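You operate a simulated robot arm through the tools that you are given. There is no shell and no other tool. Be economical: measure what you need, move in short steps, check, and stop when the job is done.

Carry out the task below with a simulated robot arm. There is one attempt and no reset: what you move stays moved.

Task
Screw the loose leg's foot tight in the cradle, then stand the leg on the green patch.
Fine: slide the keeper over the leg while you screw, and clear again after. Set down upright: loose bed leg. Where these are worked on the way, their far stop is far enough and under half their travel is too little: cradle keeper.

The check looks at the end state, three seconds after you hand in, the way a careful person would. Anything else that was tipped, shoved, dropped, spilled or broken makes it a failure.

Robot
A 7-joint arm with a two-finger parallel gripper on a trunk, on a base that drives. Base frame: it is fixed to the floor where the robot stands at the start and does not move with it; the origin is under the middle of the robot, x ahead of it, y to its left, z up; the surface under the hand at the start is at about z = 850. Lengths are in mm, angles in rad, forces in N, time in s.
With the tool pointing down near the work surface it reaches from about 220 to 700 mm from the robot's upright axis, wherever it stands. Its first joint turns from -2.897 to 2.897 rad. Places, roughly: cradle keeper [300, 200, 900]; green patch on the carriage jig bench [300, -300, 800]; inside of the bench cradle [300, 0, 800]; screw foot of the loose leg [500, -200, 1000]. Payload 3.43 kg.
Tool frame: the origin (TCP) lies between the finger pads and is the grasp point; the fingertips stand 30 mm ahead of it; z points along the fingers, y is the line along which they close. Largest opening 94 mm; finger width 28, thickness 10; the body of the gripper, 50 by 96 mm, starts 55 mm behind the TCP.
Orientation is that of the tool frame in the base frame, as a unit quaternion [x, y, z, w]. With the fingers straight down and closing along the base's y, the tool's x points along the base's -x, its y along +y and its z along -z.

Tools
- The arm moves only by the tool arm_command. Its argument "deltas" is a list of rows, each an object of numbers (a shift or turn left out is 0, a gripper value left out holds the last): "rx", "ry", "rz": the turn, a rotation vector about the tool's x, y, z in units of 6 degrees (1.0 is 6 degrees); "tx", "ty", "tz": the shift along the tool's x, y, z in units of 30 mm (1.0 is 30 mm); "gripper": the closure, from 0 (fully open) to 1 (shut). In form: [{"rx": .., "ry": .., "rz": .., "tx": .., "ty": .., "tz": .., "gripper": ..}, ...]. A call has 1 to 20 rows; each row shifts and turns the commanded pose from where the row before left it, along the tool's axes as they then stand. A call with a number of a shift or a turn outside -1 to 1 is refused whole. A row lasts 0.2 s, in which the tool goes at most 50 mm and 0.15 rad; a call with a longer step from one row to the next is refused whole, and so is a gripper value outside its range. A pose out of reach is approached as far as the arm can. The call stops where the force on the tool passes 90 N (or 10 N more than at its start, if that is more) or the arm is blocked; 0.2 s more then pass. The fingers move at their own pace (about 108 mm/s each) and stop on an object; they squeeze with about 23 N. The grip force told is the motor's: it shows also when the fingers shut on nothing. Time passes only in rows, and 0.2 s behind the last, so rows that do not move let the fingers close. It gives the time, the measured TCP pose, the force on the tool (base axes), the opening and the grip force at its end, in the units of the frame above (readings bear some noise), with the torque about the TCP (base axes, N m) and any sound that the robot's microphone picked up.
- Cameras (640 x 400 px; columns grow to the right, rows downward): "scene" is now at [446.2, -102.8, 1442.2]; the picture's right is [0.00, -0.17, 0.99], its down [-0.36, 0.92, 0.16] and it looks along [-0.93, -0.36, -0.06] (base axes); focal length 214 px, centre (320, 200). "wrist" rides on the gripper at [76, 14, -102] in the tool frame; the picture's right is [-0.18, 0.98, 0.00], its down [-0.75, -0.14, -0.64] and it looks along [-0.63, -0.12, 0.77] (tool axes); focal length 243 px, centre (320, 200).
- capture(camera): a new picture of that camera. The clock stands still meanwhile.
- slide_trunk(by): slides the trunk up (or, below 0, down) by that many mm; the arm and the scene camera ride with it, the base frame stays. It gives what a move gives, with no picture.
- roll_base(legs): drives the robot by 1 to 6 legs, each [ahead, left, turn to the left] in mm, mm and rad, along the robot's own axes; the way and the turn of a leg run together, so that a leg with both is an arc; at most 1500 mm and 3.142 rad a leg. The arm and the cameras ride along, it lands a little off, and it stops where it bumps. It gives what a move gives.
- aim_head(pan, tilt): turns the head with the scene camera to pan (to the left, within 1.396 rad either way) and tilt (down, from -0.506 to 1.204), counted from straight ahead of the robot. It gives what a move gives.
- measure_at(camera, pixels): for up to 12 pixels [column, row] of the newest picture of that camera ("zoom" is the newest enlarged one), the place [x, y, z] in the base frame of the surface seen there, good to about 2 mm, but the place of the scene camera against the robot may be out by one fixed shift of up to 25 mm in any direction. The clock stands still meanwhile.
- inspect(camera, box): a new picture of the part [left, top, right, bottom] of that camera's present view, enlarged. The clock stands still meanwhile.
- sign_off(): hands the job in; it is judged then, once.

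Keep the steps short. Do not move on a guess: measure, check each grasp and each placing, and mend mistakes. In all there are 80 turns and 48 pictures (those below and enlarged ones count). Leave the gripper open and the arm clear of the work at the hand-in unless told otherwise, and finish with a single line.

The tools are called after "Request:" as a command line: name --argument value ..., lists and objects as JSON in quotes. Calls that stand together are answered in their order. arm_command: Moves the arm, as the interface text tells. Its arguments: {"type":"object","properties":{"deltas":{"type":"array","items":{"type":"object","properties":{"rx":{"type":"number"},"ry":{"type":"number"},"rz":{"type":"number"},"tx":{"type":"number"},"ty":{"type":"number"},"tz":{"type":"number"},"gripper":{"type":"number"}}}}},"required":["deltas"]} The other tools are called the same way: slide_trunk (by) slides the trunk up or down; roll_base (legs) drives the base; aim_head (pan, tilt) turns the head that bears the scene camera; capture (camera) takes a picture; measure_at (camera, pixels) gives the place of the surface under pixels of a picture; inspect (camera, box) takes an enlarged picture of a part of a camera's view; sign_off () hands the job in.

At the start:

```text
t: 0.0
tool_pos: [415.5, -60.2, 1320.2]
ee_rot: [0.0, 1.0, 0.0, 0.0]
contact_force: [-0.4, -0.5, -0.4]
ft_torque: [0.01, -0.04, -0.02]
grip_width: 94.1
grasp_force: 0.0
trunk travel left (down, up): [-325.0, 265.0]
robot x, y, heading: [1.3, 2.1, 0.001]
head pan, tilt: [-1.4, 1.201]
```

scene: 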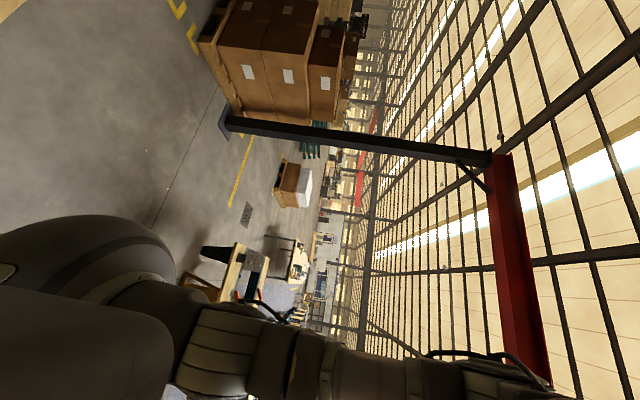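
wrist: 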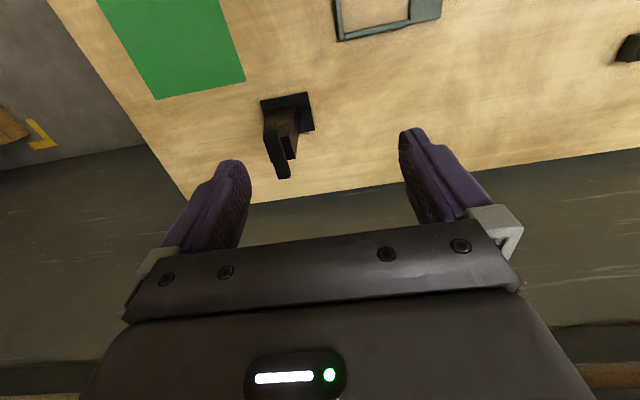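

The scene camera is not looking at the work (it shows the hall). I turn the head ahead and down first.

Request:
aim_head --pan 0 --tilt 0.9

Request:
capture --camera "scene"

```text
t: 1.5
tool_pos: [416.2, -60.5, 1321.5]
ee_rot: [0.0, 1.0, 0.0, 0.0]
contact_force: [0.7, 0.6, 0.4]
ft_torque: [0.03, -0.03, 0.02]
grip_width: 93.9
grasp_force: 0.0
trunk travel left (down, up): [-325.0, 265.0]
robot x, y, heading: [0.1, -1.1, 0.0]
head pan, tilt: [0.0, 0.901]
```

```text
45 pictures are left
```

scene: 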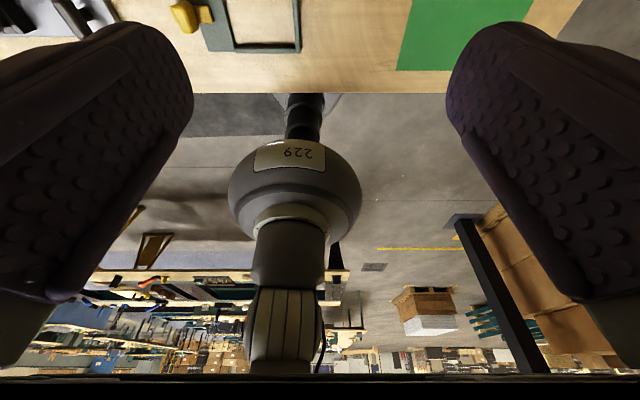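

The picture is upside down and has the fingers close at both sides; I measure a few points to understand what this camera sees.

Request:
measure_at --camera "scene" --pixels '[[450, 40], [400, 70], [250, 20], [190, 15], [300, 155], [280, 330], [100, 100], [540, 100], [320, 90], [90, 10]]'

Request:
measure_at --camera "wrist" --pixels '[[156, 98], [245, 80], [220, 5], [290, 110], [283, 170], [345, 38], [410, 22], [430, 10], [630, 45], [260, 200], [500, 170]]'

```text
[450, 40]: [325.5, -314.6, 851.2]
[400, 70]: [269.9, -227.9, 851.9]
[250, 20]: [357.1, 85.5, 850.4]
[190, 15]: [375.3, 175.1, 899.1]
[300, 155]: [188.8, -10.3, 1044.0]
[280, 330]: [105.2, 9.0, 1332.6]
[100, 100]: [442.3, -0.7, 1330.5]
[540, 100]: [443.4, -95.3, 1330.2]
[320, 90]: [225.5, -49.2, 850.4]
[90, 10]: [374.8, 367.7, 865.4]
```

```text
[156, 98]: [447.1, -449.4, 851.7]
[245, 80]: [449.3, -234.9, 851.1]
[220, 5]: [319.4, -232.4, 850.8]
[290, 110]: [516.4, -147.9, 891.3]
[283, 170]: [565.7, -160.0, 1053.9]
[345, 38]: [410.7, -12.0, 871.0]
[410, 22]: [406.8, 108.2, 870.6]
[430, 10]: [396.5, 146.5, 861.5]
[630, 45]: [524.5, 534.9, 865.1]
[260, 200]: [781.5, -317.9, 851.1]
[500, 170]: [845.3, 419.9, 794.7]
```

The head's angles look offset (tilt 0.9 looks back under itself). I try tilt -0.4.

Request:
aim_head --pan 0 --tilt -0.3

Request:
capture --camera "scene"

```text
t: 2.9
tool_pos: [416.2, -60.9, 1321.4]
ee_rot: [-0.001, 1.0, 0.0, 0.0]
contact_force: [0.5, -0.6, 0.4]
ft_torque: [0.01, -0.04, 0.01]
grip_width: 93.9
grasp_force: 0.0
trunk travel left (down, up): [-325.0, 265.0]
robot x, y, heading: [-0.5, -3.1, 0.003]
head pan, tilt: [0.0, -0.3]
```

```text
44 pictures are left
```

scene: 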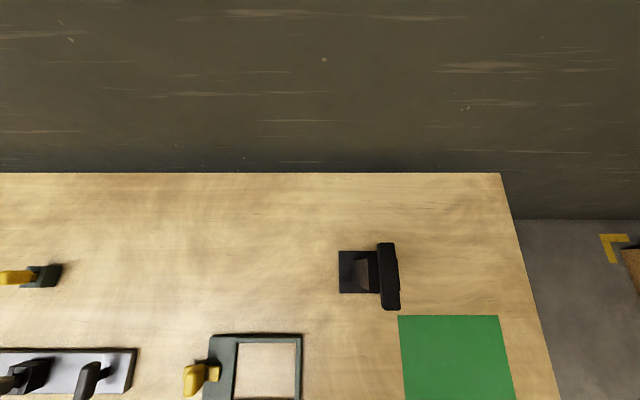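

Now the bench is seen. I tilt a bit further down to have the cradle and keeper in view.

Request:
aim_head --pan 0 --tilt 0.05

Request:
capture --camera "scene"

```text
t: 3.8
tool_pos: [417.0, -60.5, 1321.0]
ee_rot: [0.0, 1.0, 0.0, -0.001]
contact_force: [0.9, 0.2, -0.1]
ft_torque: [0.0, 0.0, -0.01]
grip_width: 94.1
grasp_force: 0.1
trunk travel left (down, up): [-325.0, 265.0]
robot x, y, heading: [-2.7, 0.7, 0.003]
head pan, tilt: [0.0, 0.051]
```

```text
43 pictures are left
```

scene: 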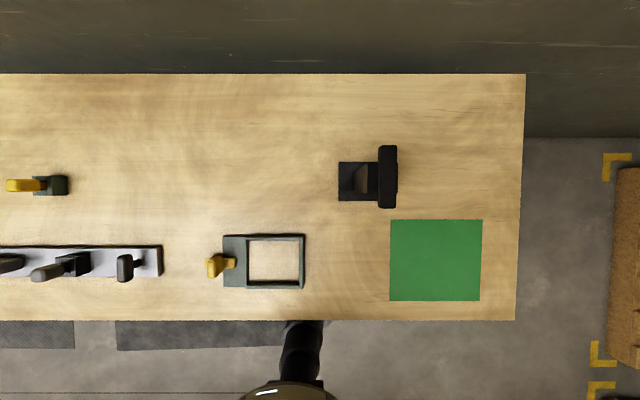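

A good top view: cradle at (265,260) with yellow handle at (218,264); leg near (370,178). I enlarge both.

Request:
inspect --camera "scene" --box '[190, 220, 318, 300]'

Request:
measure_at --camera "zoom" --pixels '[[90, 240], [160, 220], [210, 200], [250, 90], [290, 150], [420, 200], [540, 150], [560, 220], [420, 90], [420, 330], [240, 300], [30, 200]]'

Request:
inspect --camera "scene" --box '[320, 130, 432, 220]'

Request:
inspect --camera "wrist" --box '[240, 80, 336, 190]'

```text
5.00 times, centred on (254, 260) of scene
```

zoom: 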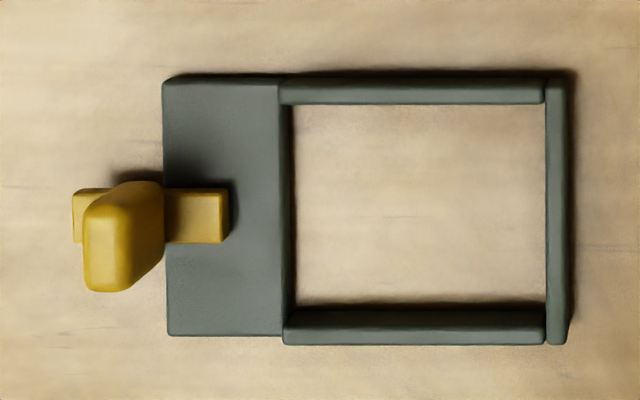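

```text
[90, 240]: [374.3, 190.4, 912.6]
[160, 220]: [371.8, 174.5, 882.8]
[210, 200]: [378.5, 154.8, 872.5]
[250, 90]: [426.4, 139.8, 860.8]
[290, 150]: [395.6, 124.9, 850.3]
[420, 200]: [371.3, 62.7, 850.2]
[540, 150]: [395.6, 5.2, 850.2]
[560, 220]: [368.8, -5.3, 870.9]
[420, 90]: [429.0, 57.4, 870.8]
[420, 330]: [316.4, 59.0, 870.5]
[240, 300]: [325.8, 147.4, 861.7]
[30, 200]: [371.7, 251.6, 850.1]
```

```text
4.44 times, centred on (376, 175) of scene
```

zoom: 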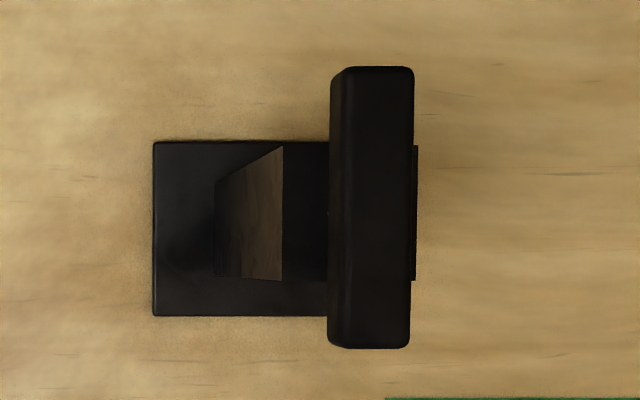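

```text
3.64 times, centred on (288, 135) of wrist
```

zoom: 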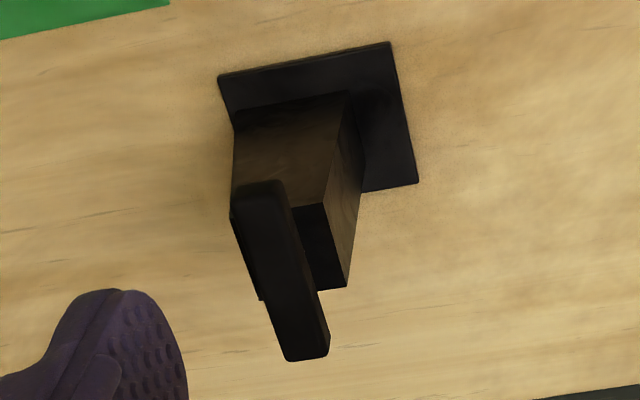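

Black base plate, a wooden post and a black bar on top (the foot). I measure points on it.

Request:
measure_at --camera "zoom" --pixels '[[250, 60], [385, 55], [400, 150], [415, 180], [280, 130], [250, 180], [240, 215], [250, 245], [265, 200], [290, 350], [335, 250], [352, 180]]'

Request:
inspect --camera "scene" --box '[320, 130, 432, 220]'

Request:
measure_at --camera "zoom" --pixels '[[158, 145], [158, 312], [222, 185], [222, 270], [278, 155], [278, 272], [350, 75], [350, 340], [405, 75], [405, 340], [335, 200], [416, 200]]'

```text
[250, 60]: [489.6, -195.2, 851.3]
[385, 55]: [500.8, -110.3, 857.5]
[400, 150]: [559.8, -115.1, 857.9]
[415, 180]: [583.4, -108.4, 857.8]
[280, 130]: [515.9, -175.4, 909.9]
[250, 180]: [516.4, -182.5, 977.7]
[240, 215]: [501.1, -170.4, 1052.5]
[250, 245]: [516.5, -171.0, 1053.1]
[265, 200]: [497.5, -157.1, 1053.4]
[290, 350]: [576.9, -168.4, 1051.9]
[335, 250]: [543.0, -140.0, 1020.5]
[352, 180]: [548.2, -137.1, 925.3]
```

```text
4.44 times, centred on (376, 175) of scene
```

zoom: 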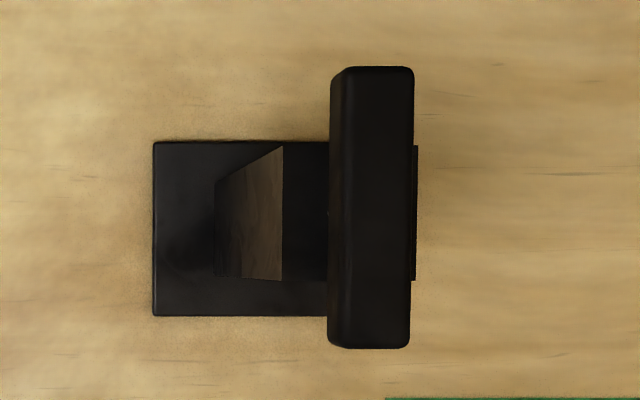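

```text
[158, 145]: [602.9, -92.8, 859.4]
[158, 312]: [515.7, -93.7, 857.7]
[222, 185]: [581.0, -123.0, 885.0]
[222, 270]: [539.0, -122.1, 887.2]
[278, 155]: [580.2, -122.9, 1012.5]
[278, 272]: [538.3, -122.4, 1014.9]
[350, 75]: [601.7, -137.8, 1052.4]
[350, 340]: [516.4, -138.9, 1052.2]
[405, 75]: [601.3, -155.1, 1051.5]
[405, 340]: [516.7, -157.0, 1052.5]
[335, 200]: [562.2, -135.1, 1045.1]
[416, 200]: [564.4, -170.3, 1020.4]
```

Now I check the scene camera's fixed shift against the wrist camera, using the patch corners and the leg's bar.

Request:
measure_at --camera "scene" --pixels '[[391, 221], [480, 220], [391, 299], [479, 299], [340, 163], [340, 199], [303, 236], [303, 286]]'

Request:
inspect --camera "wrist" --box '[140, 0, 460, 200]'

Request:
measure_at --camera "zoom" --pixels '[[32, 197], [208, 160], [244, 206], [345, 184], [345, 260], [258, 265], [264, 354], [301, 352], [250, 255], [398, 80], [540, 42], [420, 55]]'

```text
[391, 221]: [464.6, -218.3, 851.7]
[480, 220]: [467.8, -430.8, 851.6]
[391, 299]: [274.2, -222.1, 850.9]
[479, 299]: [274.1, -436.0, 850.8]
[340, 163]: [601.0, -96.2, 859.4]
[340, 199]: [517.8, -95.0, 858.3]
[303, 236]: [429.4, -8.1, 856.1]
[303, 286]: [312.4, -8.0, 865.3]
```

```text
2.00 times, centred on (300, 100) of wrist
```

zoom: 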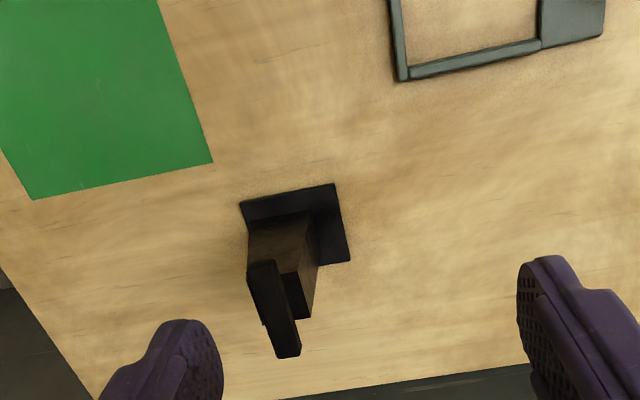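

```text
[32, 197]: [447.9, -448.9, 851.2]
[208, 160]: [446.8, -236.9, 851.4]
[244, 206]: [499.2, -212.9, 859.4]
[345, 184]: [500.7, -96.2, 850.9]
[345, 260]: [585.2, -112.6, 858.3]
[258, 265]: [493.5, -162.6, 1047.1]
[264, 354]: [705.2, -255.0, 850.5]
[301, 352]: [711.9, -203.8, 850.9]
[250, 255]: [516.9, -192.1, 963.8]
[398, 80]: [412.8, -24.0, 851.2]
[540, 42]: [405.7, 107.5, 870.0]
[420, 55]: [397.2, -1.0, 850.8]
```

The scene camera reads about +18 in x and +17.5 in y too high (z fine). True places: leg axis about (541.5, -164), patch centre (352, -344), cradle inside x 307–405, y -17–106. I move above the leg at the same height.

Request:
arm_command --deltas '[{"tx": -0.836, "ty": -0.69, "gripper": 0}, {"tx": -0.836, "ty": -0.69}, {"tx": -0.836, "ty": -0.69}, {"tx": -0.836, "ty": -0.69}, {"tx": -0.836, "ty": -0.69}, {"tz": 1}, {"tz": 1}, {"tz": 1}, {"tz": 1}, {}]'

Request:
capture --camera "wrist"

Request:
capture --camera "scene"

```text
t: 6.0
tool_pos: [541.1, -163.5, 1203.6]
ee_rot: [0.0, 1.0, 0.0, 0.0]
contact_force: [0.3, -0.2, 0.5]
ft_torque: [0.0, 0.03, 0.01]
grip_width: 94.1
grasp_force: 0.0
trunk travel left (down, up): [-325.0, 265.0]
robot x, y, heading: [0.9, -0.9, 0.002]
head pan, tilt: [0.0, 0.051]
```

```text
37 pictures are left
```

wrist: 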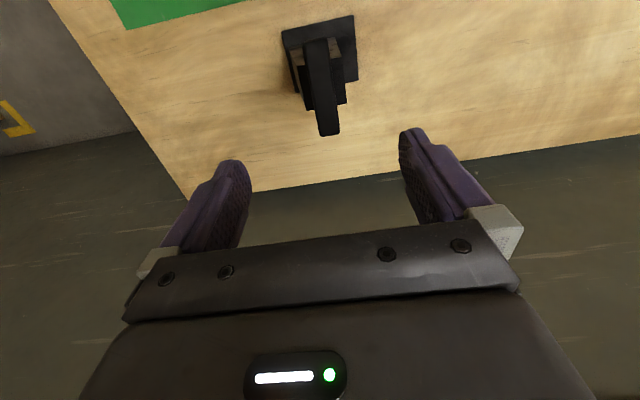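

```text
36 pictures are left
```

scene: 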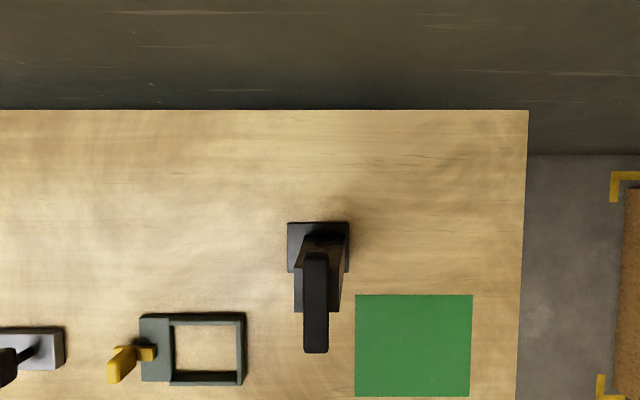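

The scene camera evidently travels with the hand. I measure the bar and column in both views.

Request:
measure_at --camera "scene" --pixels '[[306, 300], [325, 300], [316, 256], [316, 349], [297, 300], [335, 300], [290, 226], [346, 226], [116, 365], [148, 350], [174, 350], [240, 350]]'

Request:
inspect --camera "wrist" --box '[270, 5, 370, 145]'

```text
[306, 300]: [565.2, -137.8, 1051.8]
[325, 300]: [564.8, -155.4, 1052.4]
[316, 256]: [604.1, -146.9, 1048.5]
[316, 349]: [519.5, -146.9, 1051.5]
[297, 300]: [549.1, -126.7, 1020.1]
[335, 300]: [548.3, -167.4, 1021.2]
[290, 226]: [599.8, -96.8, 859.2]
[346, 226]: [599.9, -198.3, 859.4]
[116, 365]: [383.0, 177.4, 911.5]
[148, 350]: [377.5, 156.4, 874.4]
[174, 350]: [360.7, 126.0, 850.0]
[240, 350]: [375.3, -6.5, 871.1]
```

```text
2.86 times, centred on (320, 75) of wrist
```

zoom: 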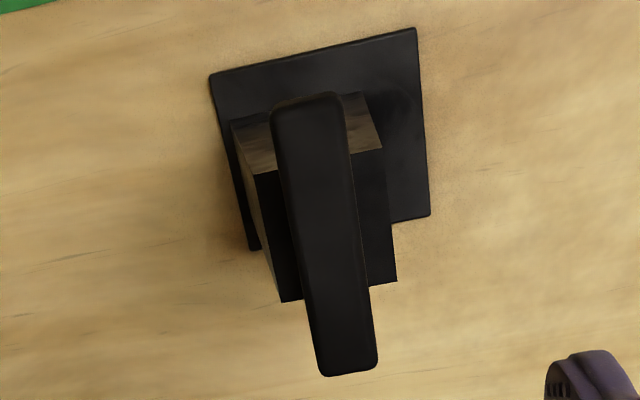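

Request:
measure_at --camera "zoom" --pixels '[[285, 200], [350, 200], [310, 105], [350, 365], [270, 250], [390, 250], [215, 80], [412, 33], [425, 210]]'

```text
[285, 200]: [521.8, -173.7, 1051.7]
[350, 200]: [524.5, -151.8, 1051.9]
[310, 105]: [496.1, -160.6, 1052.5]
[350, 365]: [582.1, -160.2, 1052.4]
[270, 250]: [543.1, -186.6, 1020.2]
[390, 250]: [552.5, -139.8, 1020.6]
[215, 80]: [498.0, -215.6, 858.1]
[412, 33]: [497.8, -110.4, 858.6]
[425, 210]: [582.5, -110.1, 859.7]
```

Axis is at (540, -163), TCP is over it. I descend to z 1006 with fingers straddling the bar to straddle the column (43×48), then close.

Request:
arm_command --deltas '[{"tz": 0.94}, {"tz": 0.94}, {"tz": 0.94}, {"tz": 0.94}, {"tz": 0.94}, {"tz": 0.94}, {"tz": 0.94}, {}, {"gripper": 1}, {}, {}, {}]'

```text
t: 8.6
tool_pos: [541.5, -165.0, 1002.7]
ee_rot: [0.0, 1.0, 0.0, 0.0]
contact_force: [0.9, 1.2, 3.9]
ft_torque: [-0.31, -0.04, 0.1]
grip_width: 57.1
grasp_force: 23.1
trunk travel left (down, up): [-325.0, 265.0]
robot x, y, heading: [2.3, 1.3, -0.001]
head pan, tilt: [0.0, 0.051]
```

The opening is 57, wider than the measured 48; I look before lifting.

Request:
capture --camera "wrist"

Request:
capture --camera "scene"

```text
34 pictures are left
```

wrist: 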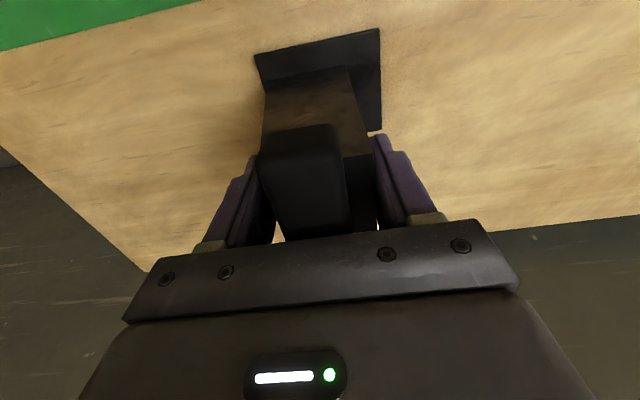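

```text
33 pictures are left
```

scene: 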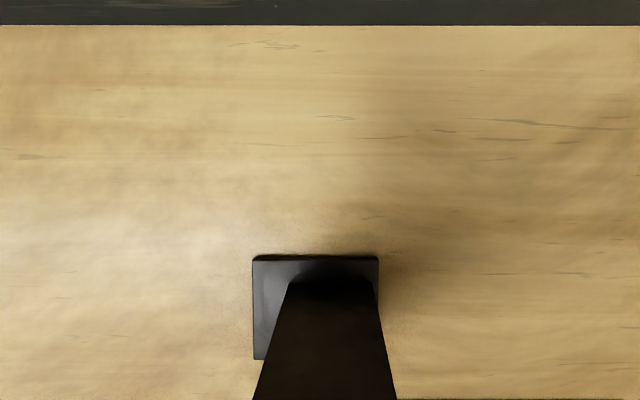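

The fingers clasp the column. I lift 20 mm to test the grip.

Request:
arm_command --deltas '[{"tz": -0.3}, {"tz": -0.4}, {}, {}]'

Request:
capture --camera "wrist"

```text
t: 9.6
tool_pos: [542.6, -164.4, 1024.7]
ee_rot: [-0.001, 1.0, 0.0, -0.001]
contact_force: [-0.3, -0.1, -7.6]
ft_torque: [0.0, -0.04, 0.01]
grip_width: 55.2
grasp_force: 23.1
trunk travel left (down, up): [-325.0, 265.0]
robot x, y, heading: [-0.9, 0.7, -0.001]
head pan, tilt: [0.0, 0.051]
```

```text
32 pictures are left
```

wrist: 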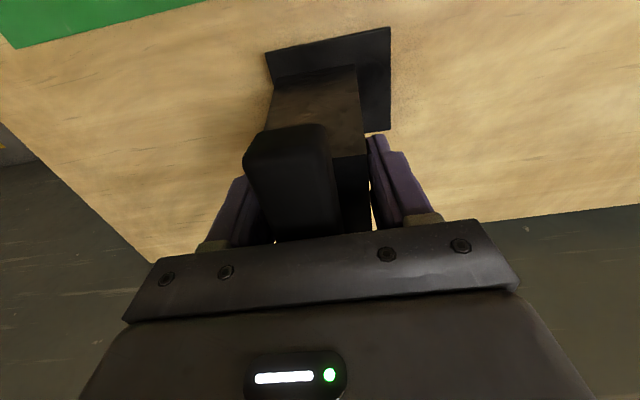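

The leg seems to have shifted in the view relative to the hand. I measure plate and bar to see whether it was lifted.

Request:
measure_at --camera "wrist" --pixels '[[270, 56], [386, 32], [385, 125], [310, 62], [270, 135], [310, 140], [320, 190], [280, 180], [350, 150], [360, 190], [300, 95], [300, 30]]'

```text
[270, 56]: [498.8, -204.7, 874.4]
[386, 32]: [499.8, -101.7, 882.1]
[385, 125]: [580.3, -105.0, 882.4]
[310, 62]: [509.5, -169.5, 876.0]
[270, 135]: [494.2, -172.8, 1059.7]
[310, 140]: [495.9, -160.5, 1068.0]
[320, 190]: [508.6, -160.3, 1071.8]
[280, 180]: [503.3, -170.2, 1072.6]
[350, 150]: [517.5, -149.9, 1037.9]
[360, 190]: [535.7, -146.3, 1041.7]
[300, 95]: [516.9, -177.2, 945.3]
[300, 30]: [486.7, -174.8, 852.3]
```

It is lifted but leans by about 4° about x. I look closely at the finger contacts.

Request:
inspect --camera "wrist" --box '[200, 110, 450, 260]'

Request:
measure_at --camera "zoom" --pixels '[[160, 45], [400, 60], [420, 110], [430, 80], [470, 150], [110, 220], [180, 200], [100, 180], [380, 150], [400, 250]]'

```text
2.56 times, centred on (325, 185) of wrist
```

zoom: 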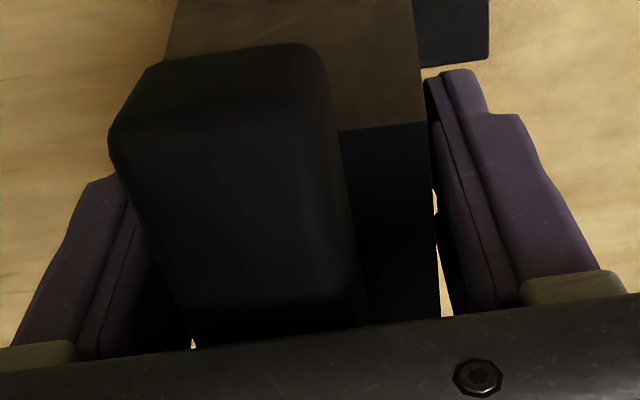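

```text
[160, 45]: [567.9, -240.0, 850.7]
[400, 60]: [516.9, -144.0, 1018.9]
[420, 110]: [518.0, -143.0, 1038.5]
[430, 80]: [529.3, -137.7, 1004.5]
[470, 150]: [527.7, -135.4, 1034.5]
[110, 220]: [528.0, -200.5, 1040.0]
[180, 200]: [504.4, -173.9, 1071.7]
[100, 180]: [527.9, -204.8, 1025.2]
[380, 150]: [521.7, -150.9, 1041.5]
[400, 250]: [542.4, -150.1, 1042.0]
```

The column jammed leaning ~0.073 rad in the fingers (top toward -y). I undo it by turning the tool +4.2° about its x, and lift 45 mm.

Request:
arm_command --deltas '[{"tz": -0.75}, {"tz": -0.75}, {"rx": 0.35}, {"rx": 0.35}, {}, {}]'

Request:
capture --camera "wrist"

Request:
measure_at --camera "wrist" --pixels '[[270, 56], [386, 32], [385, 125], [310, 62], [380, 80], [300, 95], [320, 190]]'

```text
t: 11.0
tool_pos: [542.4, -164.8, 1068.6]
ee_rot: [0.0, 0.999, -0.036, 0.0]
contact_force: [0.7, 0.3, -7.5]
ft_torque: [0.01, -0.02, -0.03]
grip_width: 55.0
grasp_force: 23.1
trunk travel left (down, up): [-325.0, 265.0]
robot x, y, heading: [1.1, -2.0, -0.004]
head pan, tilt: [0.0, 0.051]
```

```text
30 pictures are left
```

wrist: 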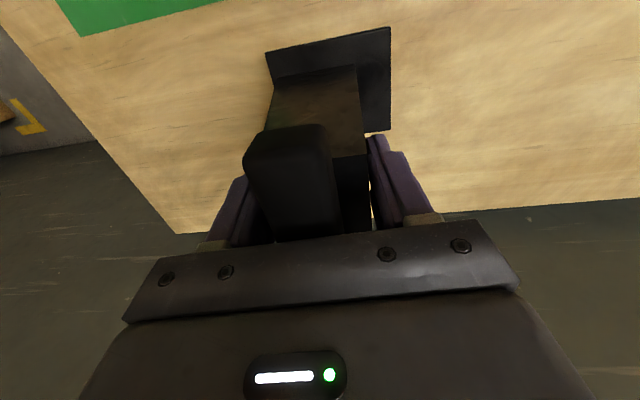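

```text
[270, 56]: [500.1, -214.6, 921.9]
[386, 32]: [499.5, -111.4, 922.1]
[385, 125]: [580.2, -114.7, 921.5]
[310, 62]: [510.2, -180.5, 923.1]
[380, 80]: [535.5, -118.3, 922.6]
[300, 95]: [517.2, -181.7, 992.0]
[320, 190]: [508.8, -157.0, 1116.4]
```

Plate is now level (all corners z≈922) and centred about (-1.6,+1) from the TCP. I carry it over the cradle at this height.

Request:
arm_command --deltas '[{"tx": 0.77, "ty": 0.866, "tz": -0.063}, {"tx": 0.77, "ty": 0.866, "tz": -0.063}, {"tx": 0.77, "ty": 0.866, "tz": -0.063}, {"tx": 0.77, "ty": 0.866, "tz": -0.063}, {"tx": 0.77, "ty": 0.866, "tz": -0.063}, {"tx": 0.77, "ty": 0.866, "tz": -0.063}, {"tx": 0.77, "ty": 0.866, "tz": -0.063}, {"tx": 0.77, "ty": 0.866, "tz": -0.063}, {}, {}]'

Request:
capture --camera "wrist"

Request:
capture --camera "scene"

```text
t: 13.2
tool_pos: [356.1, 44.9, 1070.2]
ee_rot: [0.0, 0.999, -0.037, 0.0]
contact_force: [0.4, -0.2, -7.0]
ft_torque: [0.03, -0.01, -0.02]
grip_width: 54.8
grasp_force: 22.9
trunk travel left (down, up): [-325.0, 265.0]
robot x, y, heading: [2.8, -2.8, 0.003]
head pan, tilt: [0.0, 0.051]
```

```text
29 pictures are left
```

wrist: 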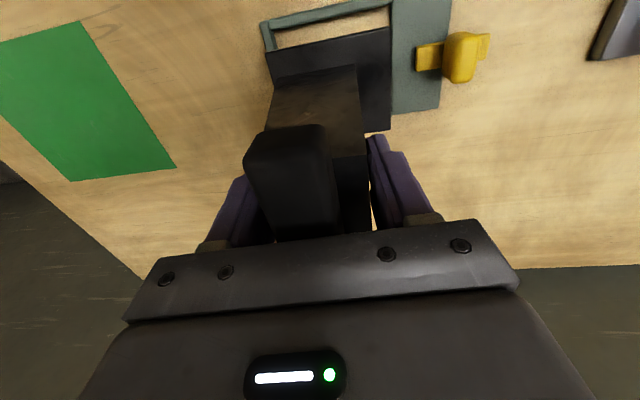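

```text
28 pictures are left
```

scene: 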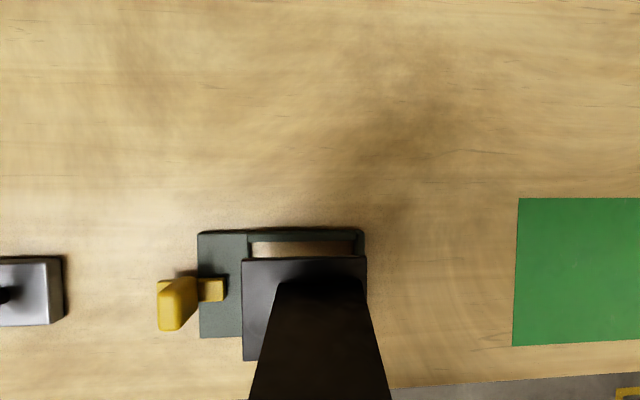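

Both frame and plate are visible in both cameras. I measure cradle edges and plate edges in the same views.

Request:
measure_at --camera "wrist" --pixels '[[300, 38], [300, 24], [262, 25], [272, 40], [392, 15], [400, 20], [415, 108], [440, 100], [270, 56], [386, 32], [385, 125], [325, 15]]'

Request:
measure_at --camera "scene" --pixels '[[300, 233], [300, 240], [252, 245], [246, 245], [357, 246], [363, 246], [300, 250], [244, 262], [364, 262], [250, 350], [212, 290], [170, 290]]'

```text
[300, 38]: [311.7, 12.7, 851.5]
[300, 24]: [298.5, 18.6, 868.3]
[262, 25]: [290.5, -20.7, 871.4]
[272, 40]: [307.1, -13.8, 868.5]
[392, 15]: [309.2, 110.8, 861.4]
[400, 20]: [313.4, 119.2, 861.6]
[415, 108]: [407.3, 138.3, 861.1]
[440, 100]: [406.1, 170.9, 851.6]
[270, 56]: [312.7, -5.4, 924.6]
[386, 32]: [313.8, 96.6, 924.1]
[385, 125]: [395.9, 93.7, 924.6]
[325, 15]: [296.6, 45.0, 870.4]
```

```text
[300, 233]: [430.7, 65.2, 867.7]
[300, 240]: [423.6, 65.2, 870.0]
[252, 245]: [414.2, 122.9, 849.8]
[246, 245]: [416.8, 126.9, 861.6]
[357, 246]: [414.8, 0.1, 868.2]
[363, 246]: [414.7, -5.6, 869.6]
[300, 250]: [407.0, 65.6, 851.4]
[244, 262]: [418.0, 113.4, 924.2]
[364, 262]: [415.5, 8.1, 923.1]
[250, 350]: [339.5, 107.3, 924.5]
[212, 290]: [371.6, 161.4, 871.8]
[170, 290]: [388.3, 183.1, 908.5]
```

Plate (x 311–398, y) sits within the frame (x 307.5–404, y -17–106); I shift +1.5 in x, +1 in y and descend to just above the bench.

Request:
arm_command --deltas '[{"tx": -0.05}, {"tz": 0.5, "ty": 0.047}, {"tz": 0.5, "ty": 0.047}, {"tz": 0.5, "ty": 0.047}, {"tz": 0.5, "ty": 0.047}, {}, {"tz": 0.08}, {}]'

Request:
capture --camera "wrist"

Request:
measure_at --camera "wrist" --pixels '[[270, 56], [386, 32], [385, 125], [310, 62]]'

```text
t: 14.6
tool_pos: [355.8, 45.8, 1014.8]
ee_rot: [0.001, 0.999, -0.035, 0.008]
contact_force: [-13.3, -1.5, 73.6]
ft_torque: [-0.05, -1.73, -0.39]
grip_width: 56.1
grasp_force: 23.1
trunk travel left (down, up): [-325.0, 265.0]
robot x, y, heading: [0.5, -3.1, 0.001]
head pan, tilt: [0.0, 0.051]
stopped in row 6: the force on the tool passed its limit at 97 N (the readings are from after the stop); the commanded pose is now the measured one
```

```text
27 pictures are left
```

wrist: 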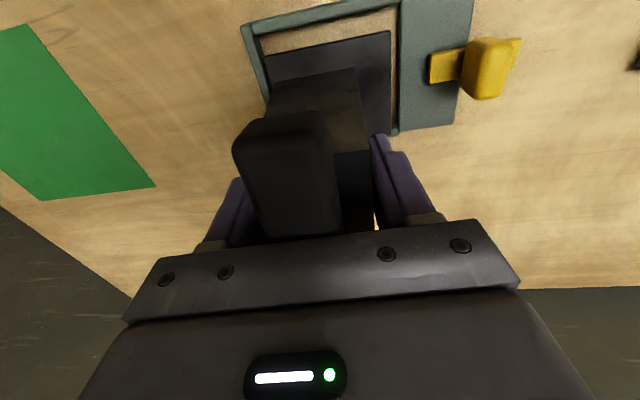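

```text
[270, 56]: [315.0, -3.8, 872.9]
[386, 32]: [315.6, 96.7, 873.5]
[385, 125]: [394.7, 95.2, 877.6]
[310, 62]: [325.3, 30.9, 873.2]
```

Force stop: the plate bears on the far rail (far side z 877, near 873). I raise 15 mm and check clearances in the scene view.

Request:
arm_command --deltas '[{"tz": -0.25}, {"tz": -0.25}, {}, {}]'

Request:
inspect --camera "scene" --box '[190, 210, 390, 400]'

Request:
inspect --camera "wrist" --box '[230, 0, 480, 150]'

```text
t: 15.6
tool_pos: [359.3, 46.3, 1026.0]
ee_rot: [0.001, 0.999, -0.036, 0.004]
contact_force: [-0.8, -0.3, -7.4]
ft_torque: [0.02, -0.01, 0.01]
grip_width: 56.1
grasp_force: 22.4
trunk travel left (down, up): [-325.0, 265.0]
robot x, y, heading: [3.4, 3.1, -0.0]
head pan, tilt: [0.0, 0.051]
```

```text
2.11 times, centred on (290, 305) of scene
```

zoom: 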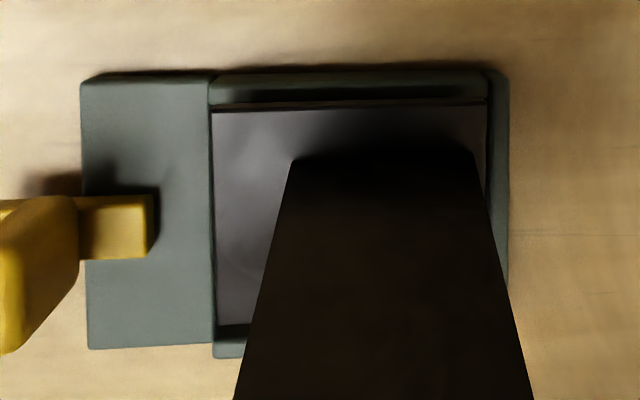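

```text
2.56 times, centred on (355, 75) of wrist
```

zoom: 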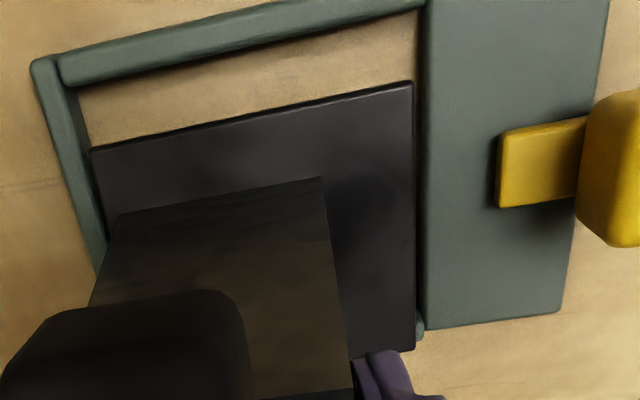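

Request:
measure_at --camera "zoom" --pixels '[[93, 152], [408, 86], [408, 345], [100, 150], [85, 105], [75, 90], [250, 35], [250, 48], [420, 325], [415, 50], [97, 250], [428, 60]]'

Request:
inspect --camera "scene" --box '[190, 210, 390, 400]'

Request:
measure_at --camera "zoom" --pixels '[[216, 115], [482, 110], [216, 320], [482, 200], [300, 112], [300, 80], [300, 88], [486, 85], [490, 90], [218, 350], [218, 330], [208, 300]]'

```text
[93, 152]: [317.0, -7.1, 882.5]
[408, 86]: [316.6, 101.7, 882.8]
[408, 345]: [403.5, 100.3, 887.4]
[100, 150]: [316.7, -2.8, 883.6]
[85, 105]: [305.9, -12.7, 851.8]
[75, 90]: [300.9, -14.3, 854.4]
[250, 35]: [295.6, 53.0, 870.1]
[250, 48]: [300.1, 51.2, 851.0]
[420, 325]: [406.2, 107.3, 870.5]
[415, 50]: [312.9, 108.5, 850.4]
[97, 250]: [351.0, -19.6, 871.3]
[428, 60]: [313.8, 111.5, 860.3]
```

```text
2.11 times, centred on (290, 305) of scene
```

zoom: 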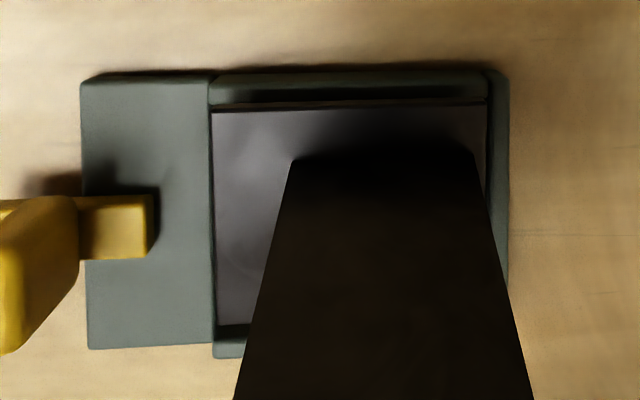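

```text
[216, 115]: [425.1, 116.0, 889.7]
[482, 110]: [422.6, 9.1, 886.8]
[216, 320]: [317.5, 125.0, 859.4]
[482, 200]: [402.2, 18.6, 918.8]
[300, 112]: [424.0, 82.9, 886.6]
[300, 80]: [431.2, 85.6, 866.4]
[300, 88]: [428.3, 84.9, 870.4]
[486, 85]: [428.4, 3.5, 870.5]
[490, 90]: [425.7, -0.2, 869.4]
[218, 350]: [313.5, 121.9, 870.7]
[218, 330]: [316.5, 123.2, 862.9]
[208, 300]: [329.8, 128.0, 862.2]
```

The leg slewed ~0.05 rad about y on touching; plate spans x 316–404, while the frame inside is really x ≈301–404. Turning the tool +3.1° about its y levels the plate and brings it to centre ≈353.

Request:
arm_command --deltas '[{"ry": 0.26}, {"ry": 0.26}, {}, {}]'

Request:
inspect --camera "wrist" --box '[230, 0, 480, 150]'

Request:
measure_at --camera "zoom" --pixels '[[93, 152], [408, 86], [408, 345], [100, 150], [250, 120], [250, 45], [250, 60], [250, 75], [420, 325], [422, 335], [300, 60]]'

```text
t: 16.6
tool_pos: [360.4, 47.0, 1026.9]
ee_rot: [0.002, 0.999, -0.036, -0.023]
contact_force: [-0.6, -0.2, -7.1]
ft_torque: [0.03, -0.03, -0.01]
grip_width: 55.8
grasp_force: 22.8
trunk travel left (down, up): [-325.0, 265.0]
robot x, y, heading: [2.8, -3.1, 0.005]
head pan, tilt: [0.0, 0.051]
```

```text
2.56 times, centred on (355, 75) of wrist
```

zoom: 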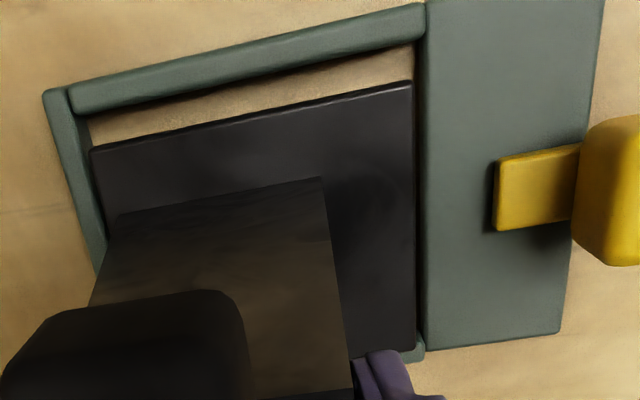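

```text
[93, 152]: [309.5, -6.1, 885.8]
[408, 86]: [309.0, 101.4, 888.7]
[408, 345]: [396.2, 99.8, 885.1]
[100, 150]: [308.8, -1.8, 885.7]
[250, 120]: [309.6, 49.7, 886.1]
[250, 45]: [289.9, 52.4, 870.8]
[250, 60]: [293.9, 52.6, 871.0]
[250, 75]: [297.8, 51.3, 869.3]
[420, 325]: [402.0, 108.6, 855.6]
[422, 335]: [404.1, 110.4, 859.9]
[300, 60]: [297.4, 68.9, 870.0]
```

Plate now level (z≈886), x 309–397, y -7–102: centred. Lower 26 mm with drift compensation.

Request:
arm_command --deltas '[{"tz": 0.3, "tx": -0.014, "ty": 0.022}, {"tz": 0.3, "tx": -0.014, "ty": 0.022}, {"tz": 0.2, "tx": -0.01, "ty": 0.015}, {}, {"tz": 0.08}, {}, {"tz": 0.06}, {}]'

Request:
inspect --camera "wrist" --box '[230, 0, 480, 150]'

Request:
measure_at --camera "zoom" --pixels '[[93, 152], [408, 86], [408, 345], [250, 120], [250, 75]]'

```text
t: 18.4
tool_pos: [358.6, 48.4, 999.5]
ee_rot: [0.0, 0.999, -0.036, -0.023]
contact_force: [-1.4, 3.8, 15.6]
ft_torque: [-0.71, -0.75, 0.07]
grip_width: 56.1
grasp_force: 23.3
trunk travel left (down, up): [-325.0, 265.0]
robot x, y, heading: [-0.3, -0.2, -0.004]
head pan, tilt: [0.0, 0.051]
```

```text
2.56 times, centred on (355, 75) of wrist
```

zoom: 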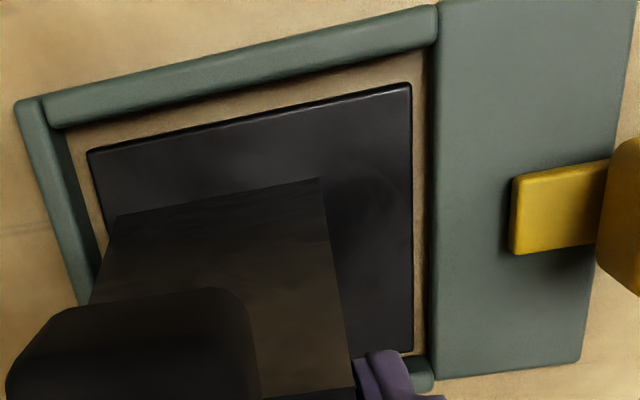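

```text
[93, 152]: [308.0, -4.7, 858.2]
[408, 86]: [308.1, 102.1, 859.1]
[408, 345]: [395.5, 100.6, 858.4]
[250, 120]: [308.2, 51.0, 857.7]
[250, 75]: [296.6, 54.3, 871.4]
```

Seated flat inside the frame (all corners z≈858). I open and withdraw upward, then straighten the tool.

Request:
arm_command --deltas '[{"gripper": 0}, {}, {}, {"tz": -0.7}, {"tz": -0.9}, {"tz": -0.9}, {"tz": -0.9}, {"tz": -0.9}, {"ry": -0.52}, {"rx": -0.7}, {}]'

Request:
capture --camera "wrist"

Request:
capture --camera "scene"

```text
t: 20.8
tool_pos: [364.5, 56.0, 1127.3]
ee_rot: [0.0, 1.0, 0.001, 0.003]
contact_force: [0.5, 0.2, -0.6]
ft_torque: [-0.01, 0.01, 0.01]
grip_width: 94.3
grasp_force: 0.1
trunk travel left (down, up): [-325.0, 265.0]
robot x, y, heading: [-1.9, -1.4, 0.002]
head pan, tilt: [0.0, 0.051]
```

```text
21 pictures are left
```

wrist: 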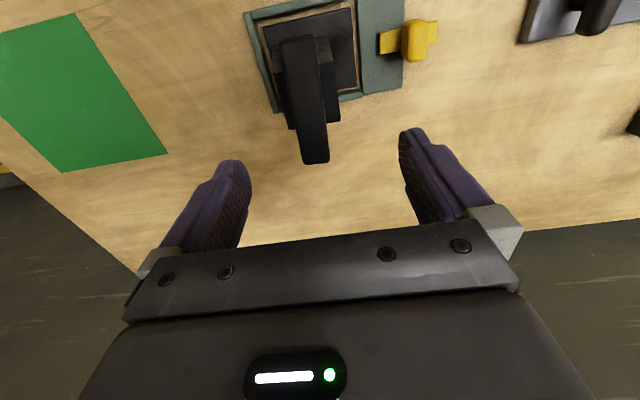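

```text
20 pictures are left
```

scene: 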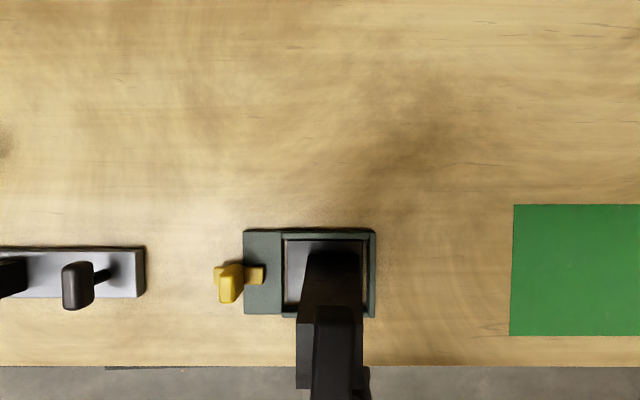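

The leg stands in the cradle. Now measure the keeper knob and the leg bar in the wrist view.

Request:
measure_at --camera "wrist" --pixels '[[384, 42], [395, 42], [406, 30], [415, 25], [418, 45], [425, 55], [436, 30], [300, 45], [312, 155], [290, 100], [322, 100], [340, 100]]'

Request:
inspect --camera "wrist" --box '[360, 0, 460, 80]'

Request:
measure_at --camera "zoom" --pixels '[[130, 200], [150, 240], [250, 180], [290, 180], [310, 220], [340, 360], [400, 360], [280, 350], [370, 200], [420, 150], [470, 150], [480, 200]]'

```text
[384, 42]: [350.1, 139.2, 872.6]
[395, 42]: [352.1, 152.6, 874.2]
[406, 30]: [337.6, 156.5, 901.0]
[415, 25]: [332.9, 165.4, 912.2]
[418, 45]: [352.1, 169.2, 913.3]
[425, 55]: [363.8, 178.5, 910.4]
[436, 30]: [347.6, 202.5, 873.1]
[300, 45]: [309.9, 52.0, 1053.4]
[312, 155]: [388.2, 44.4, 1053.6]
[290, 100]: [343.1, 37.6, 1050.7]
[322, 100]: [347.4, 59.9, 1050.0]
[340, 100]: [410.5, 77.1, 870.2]
```

```text
5.00 times, centred on (410, 40) of wrist
```

zoom: 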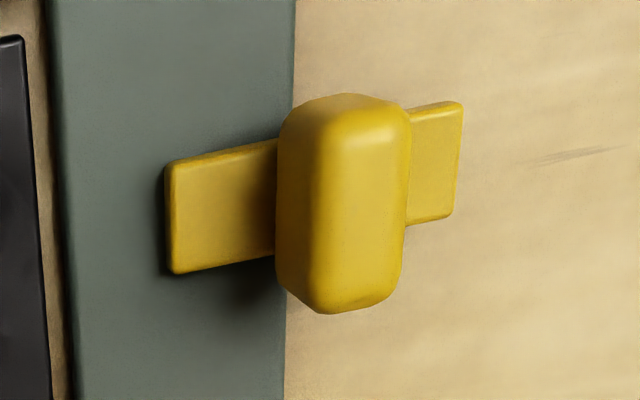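

```text
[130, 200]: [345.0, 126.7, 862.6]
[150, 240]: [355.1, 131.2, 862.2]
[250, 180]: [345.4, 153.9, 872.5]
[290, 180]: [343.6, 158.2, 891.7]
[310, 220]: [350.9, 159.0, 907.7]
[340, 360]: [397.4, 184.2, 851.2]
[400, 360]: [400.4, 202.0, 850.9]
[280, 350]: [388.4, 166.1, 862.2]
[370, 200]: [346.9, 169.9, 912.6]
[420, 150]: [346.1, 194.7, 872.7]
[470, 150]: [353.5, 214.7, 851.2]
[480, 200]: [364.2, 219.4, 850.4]
```

Knob: x 332–371, y 158–184, top z 913, axis (352, 170); it slides along -y. To keep the hand's body away from the leg I'll grip it across x: move over it and turn +90° about the tool z.

Request:
arm_command --deltas '[{"tx": 0.1, "ty": 0.95}, {"tx": 0.1, "ty": 0.95}, {"tx": 0.1, "ty": 0.95}, {"tx": 0.1, "ty": 0.95}, {"rz": 1}, {"rz": 1}, {"rz": 1}, {"rz": 1}, {"rz": 1}, {"rz": 1}, {"rz": 1}, {"rz": 1}, {"rz": 1}, {"rz": 1}, {"rz": 1}, {"rz": 1}, {"rz": 1}, {"rz": 1}, {"rz": 1}, {}]'

Request:
capture --camera "wrist"

```text
t: 24.9
tool_pos: [354.2, 169.7, 1126.2]
ee_rot: [0.708, 0.707, 0.002, 0.002]
contact_force: [-0.2, -0.4, -0.3]
ft_torque: [-0.01, 0.02, -0.01]
grip_width: 94.1
grasp_force: 0.0
trunk travel left (down, up): [-325.0, 265.0]
robot x, y, heading: [-0.8, 1.4, -0.0]
head pan, tilt: [0.0, 0.051]
```

```text
18 pictures are left
```

wrist: 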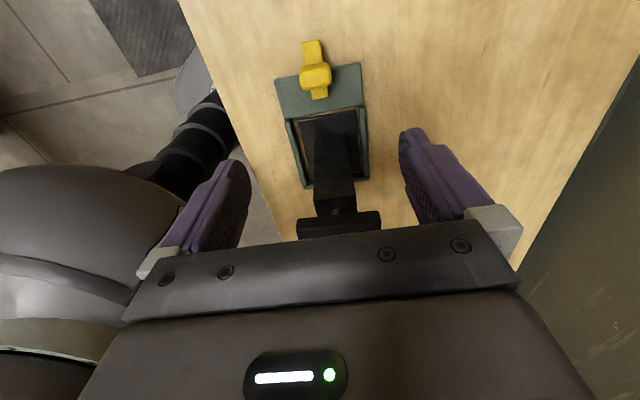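

Request:
measure_at --camera "wrist" --pixels '[[303, 75], [315, 72], [328, 72], [315, 84], [313, 64], [320, 97], [308, 48]]'

```text
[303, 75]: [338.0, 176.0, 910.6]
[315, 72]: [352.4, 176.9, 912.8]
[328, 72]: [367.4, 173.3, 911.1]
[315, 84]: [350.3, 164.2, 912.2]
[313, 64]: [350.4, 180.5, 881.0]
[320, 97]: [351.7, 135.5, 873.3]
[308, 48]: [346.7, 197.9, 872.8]
```

Knob centre (352, 170), matching the TCP. Descend to z 902 and close on it.

Request:
arm_command --deltas '[{"tz": 0.93, "ty": -0.06}, {"tz": 0.93}, {"tz": 0.93}, {"tz": 0.93}, {"tz": 0.93}, {"tz": 0.93}, {"tz": 0.93}, {"tz": 0.9}, {}, {"gripper": 1}, {}, {}, {}]'

```text
t: 26.1
tool_pos: [355.4, 171.9, 1007.8]
ee_rot: [0.708, 0.706, 0.01, 0.004]
contact_force: [-3.0, 4.7, 47.9]
ft_torque: [-6.11, 0.71, -0.44]
grip_width: 93.8
grasp_force: 0.0
trunk travel left (down, up): [-325.0, 265.0]
robot x, y, heading: [0.4, 0.9, 0.002]
head pan, tilt: [0.0, 0.051]
stopped in row 5: the force on the tool passed its limit at 142 N (the readings are from after the stop); the commanded pose is now the measured one
```

Stopped: force with torque about x says something on the hand, ~120 mm off on its -x side (the scene camera's mount), came down on the leg's top bar. I go straight up, turn back -90°, and look.

Request:
arm_command --deltas '[{"tz": -0.5}, {"tz": -1}, {"tz": -1}, {"tz": -1}, {"tz": -0.5}, {"rz": -1}, {"rz": -1}, {"rz": -1}, {"rz": -1}, {"rz": -1}, {"rz": -1}, {"rz": -1}, {"rz": -1}, {"rz": -1}, {"rz": -1}, {"rz": -1}, {"rz": -1}, {"rz": -1}, {"rz": -1}, {"rz": -1}]'

Request:
capture --camera "wrist"

```text
t: 30.3
tool_pos: [354.1, 170.7, 1125.3]
ee_rot: [0.0, 1.0, 0.003, 0.007]
contact_force: [-0.2, 0.4, 0.3]
ft_torque: [-0.02, 0.03, 0.01]
grip_width: 94.3
grasp_force: 0.0
trunk travel left (down, up): [-325.0, 265.0]
robot x, y, heading: [0.8, -1.9, 0.007]
head pan, tilt: [0.0, 0.051]
```

```text
17 pictures are left
```

wrist: 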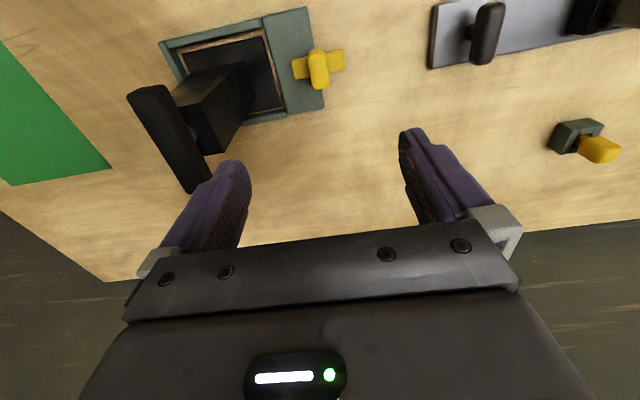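

The leg is still upright in place. I'll push the knob from its +y side with closed fingers: go to y 202, close, descend to z 911.

Request:
arm_command --deltas '[{"ry": 0.14, "rx": 0.06, "gripper": 1}, {"ty": 0.55, "tx": 0.07}, {"ty": 0.55}, {"tz": 0.9}, {"tz": 0.9}, {"tz": 0.9}, {"tz": 0.9}, {"tz": 0.9}, {"tz": 0.9}, {"tz": 0.9}, {"tz": 0.8}, {}]'

Request:
capture --camera "wrist"

```text
t: 32.9
tool_pos: [352.7, 203.8, 915.2]
ee_rot: [0.001, 1.0, -0.001, 0.0]
contact_force: [-0.4, 0.4, 0.2]
ft_torque: [-0.01, -0.03, 0.01]
grip_width: 0.1
grasp_force: 23.2
trunk travel left (down, up): [-325.0, 265.0]
robot x, y, heading: [-0.7, -1.9, 0.001]
head pan, tilt: [0.0, 0.051]
```

```text
16 pictures are left
```

wrist: 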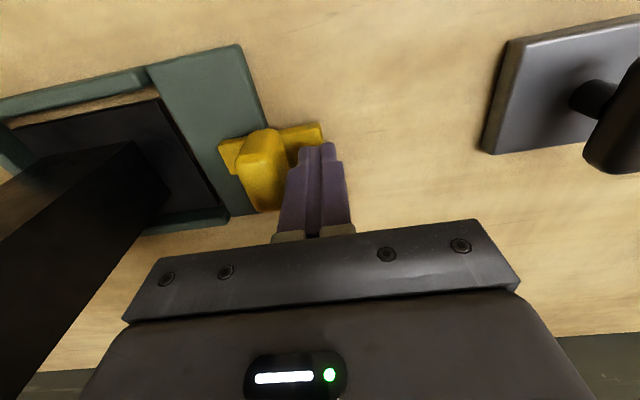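

Fingers stand right beside the knob. Push -y 60 mm in small steps.

Request:
arm_command --deltas '[{"tz": 0.13}, {"ty": -0.25}, {"ty": -0.25}, {"ty": -0.25}, {"ty": -0.25}, {"ty": -0.25}, {"ty": -0.25}, {"ty": -0.25}, {"ty": -0.25}, {}]'

Request:
capture --camera "wrist"

```text
t: 35.1
tool_pos: [352.3, 153.9, 909.8]
ee_rot: [-0.002, 1.0, 0.0, 0.003]
contact_force: [1.9, 58.2, 8.3]
ft_torque: [-0.18, -0.02, -0.27]
grip_width: 0.1
grasp_force: 22.9
trunk travel left (down, up): [-325.0, 265.0]
robot x, y, heading: [-3.4, 3.0, 0.001]
head pan, tilt: [0.0, 0.051]
```

```text
15 pictures are left
```

wrist: 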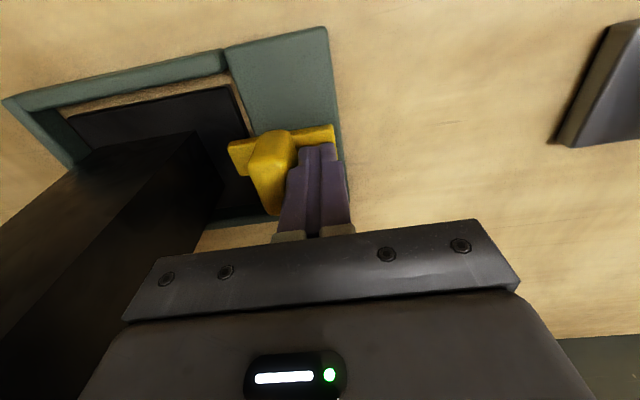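

Resistance of 58 N at y 154 – about 40 mm of travel. I measure the keeper tip and the plate edge.

Request:
measure_at --camera "wrist" --pixels '[[231, 150], [240, 160], [262, 150], [332, 130], [235, 100], [228, 90], [245, 185], [100, 115], [245, 110]]'

```text
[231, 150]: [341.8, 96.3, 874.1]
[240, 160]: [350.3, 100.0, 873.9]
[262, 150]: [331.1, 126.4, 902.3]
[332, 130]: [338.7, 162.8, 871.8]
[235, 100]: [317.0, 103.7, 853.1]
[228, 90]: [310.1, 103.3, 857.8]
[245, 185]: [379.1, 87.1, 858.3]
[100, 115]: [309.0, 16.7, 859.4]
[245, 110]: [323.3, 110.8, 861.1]
```

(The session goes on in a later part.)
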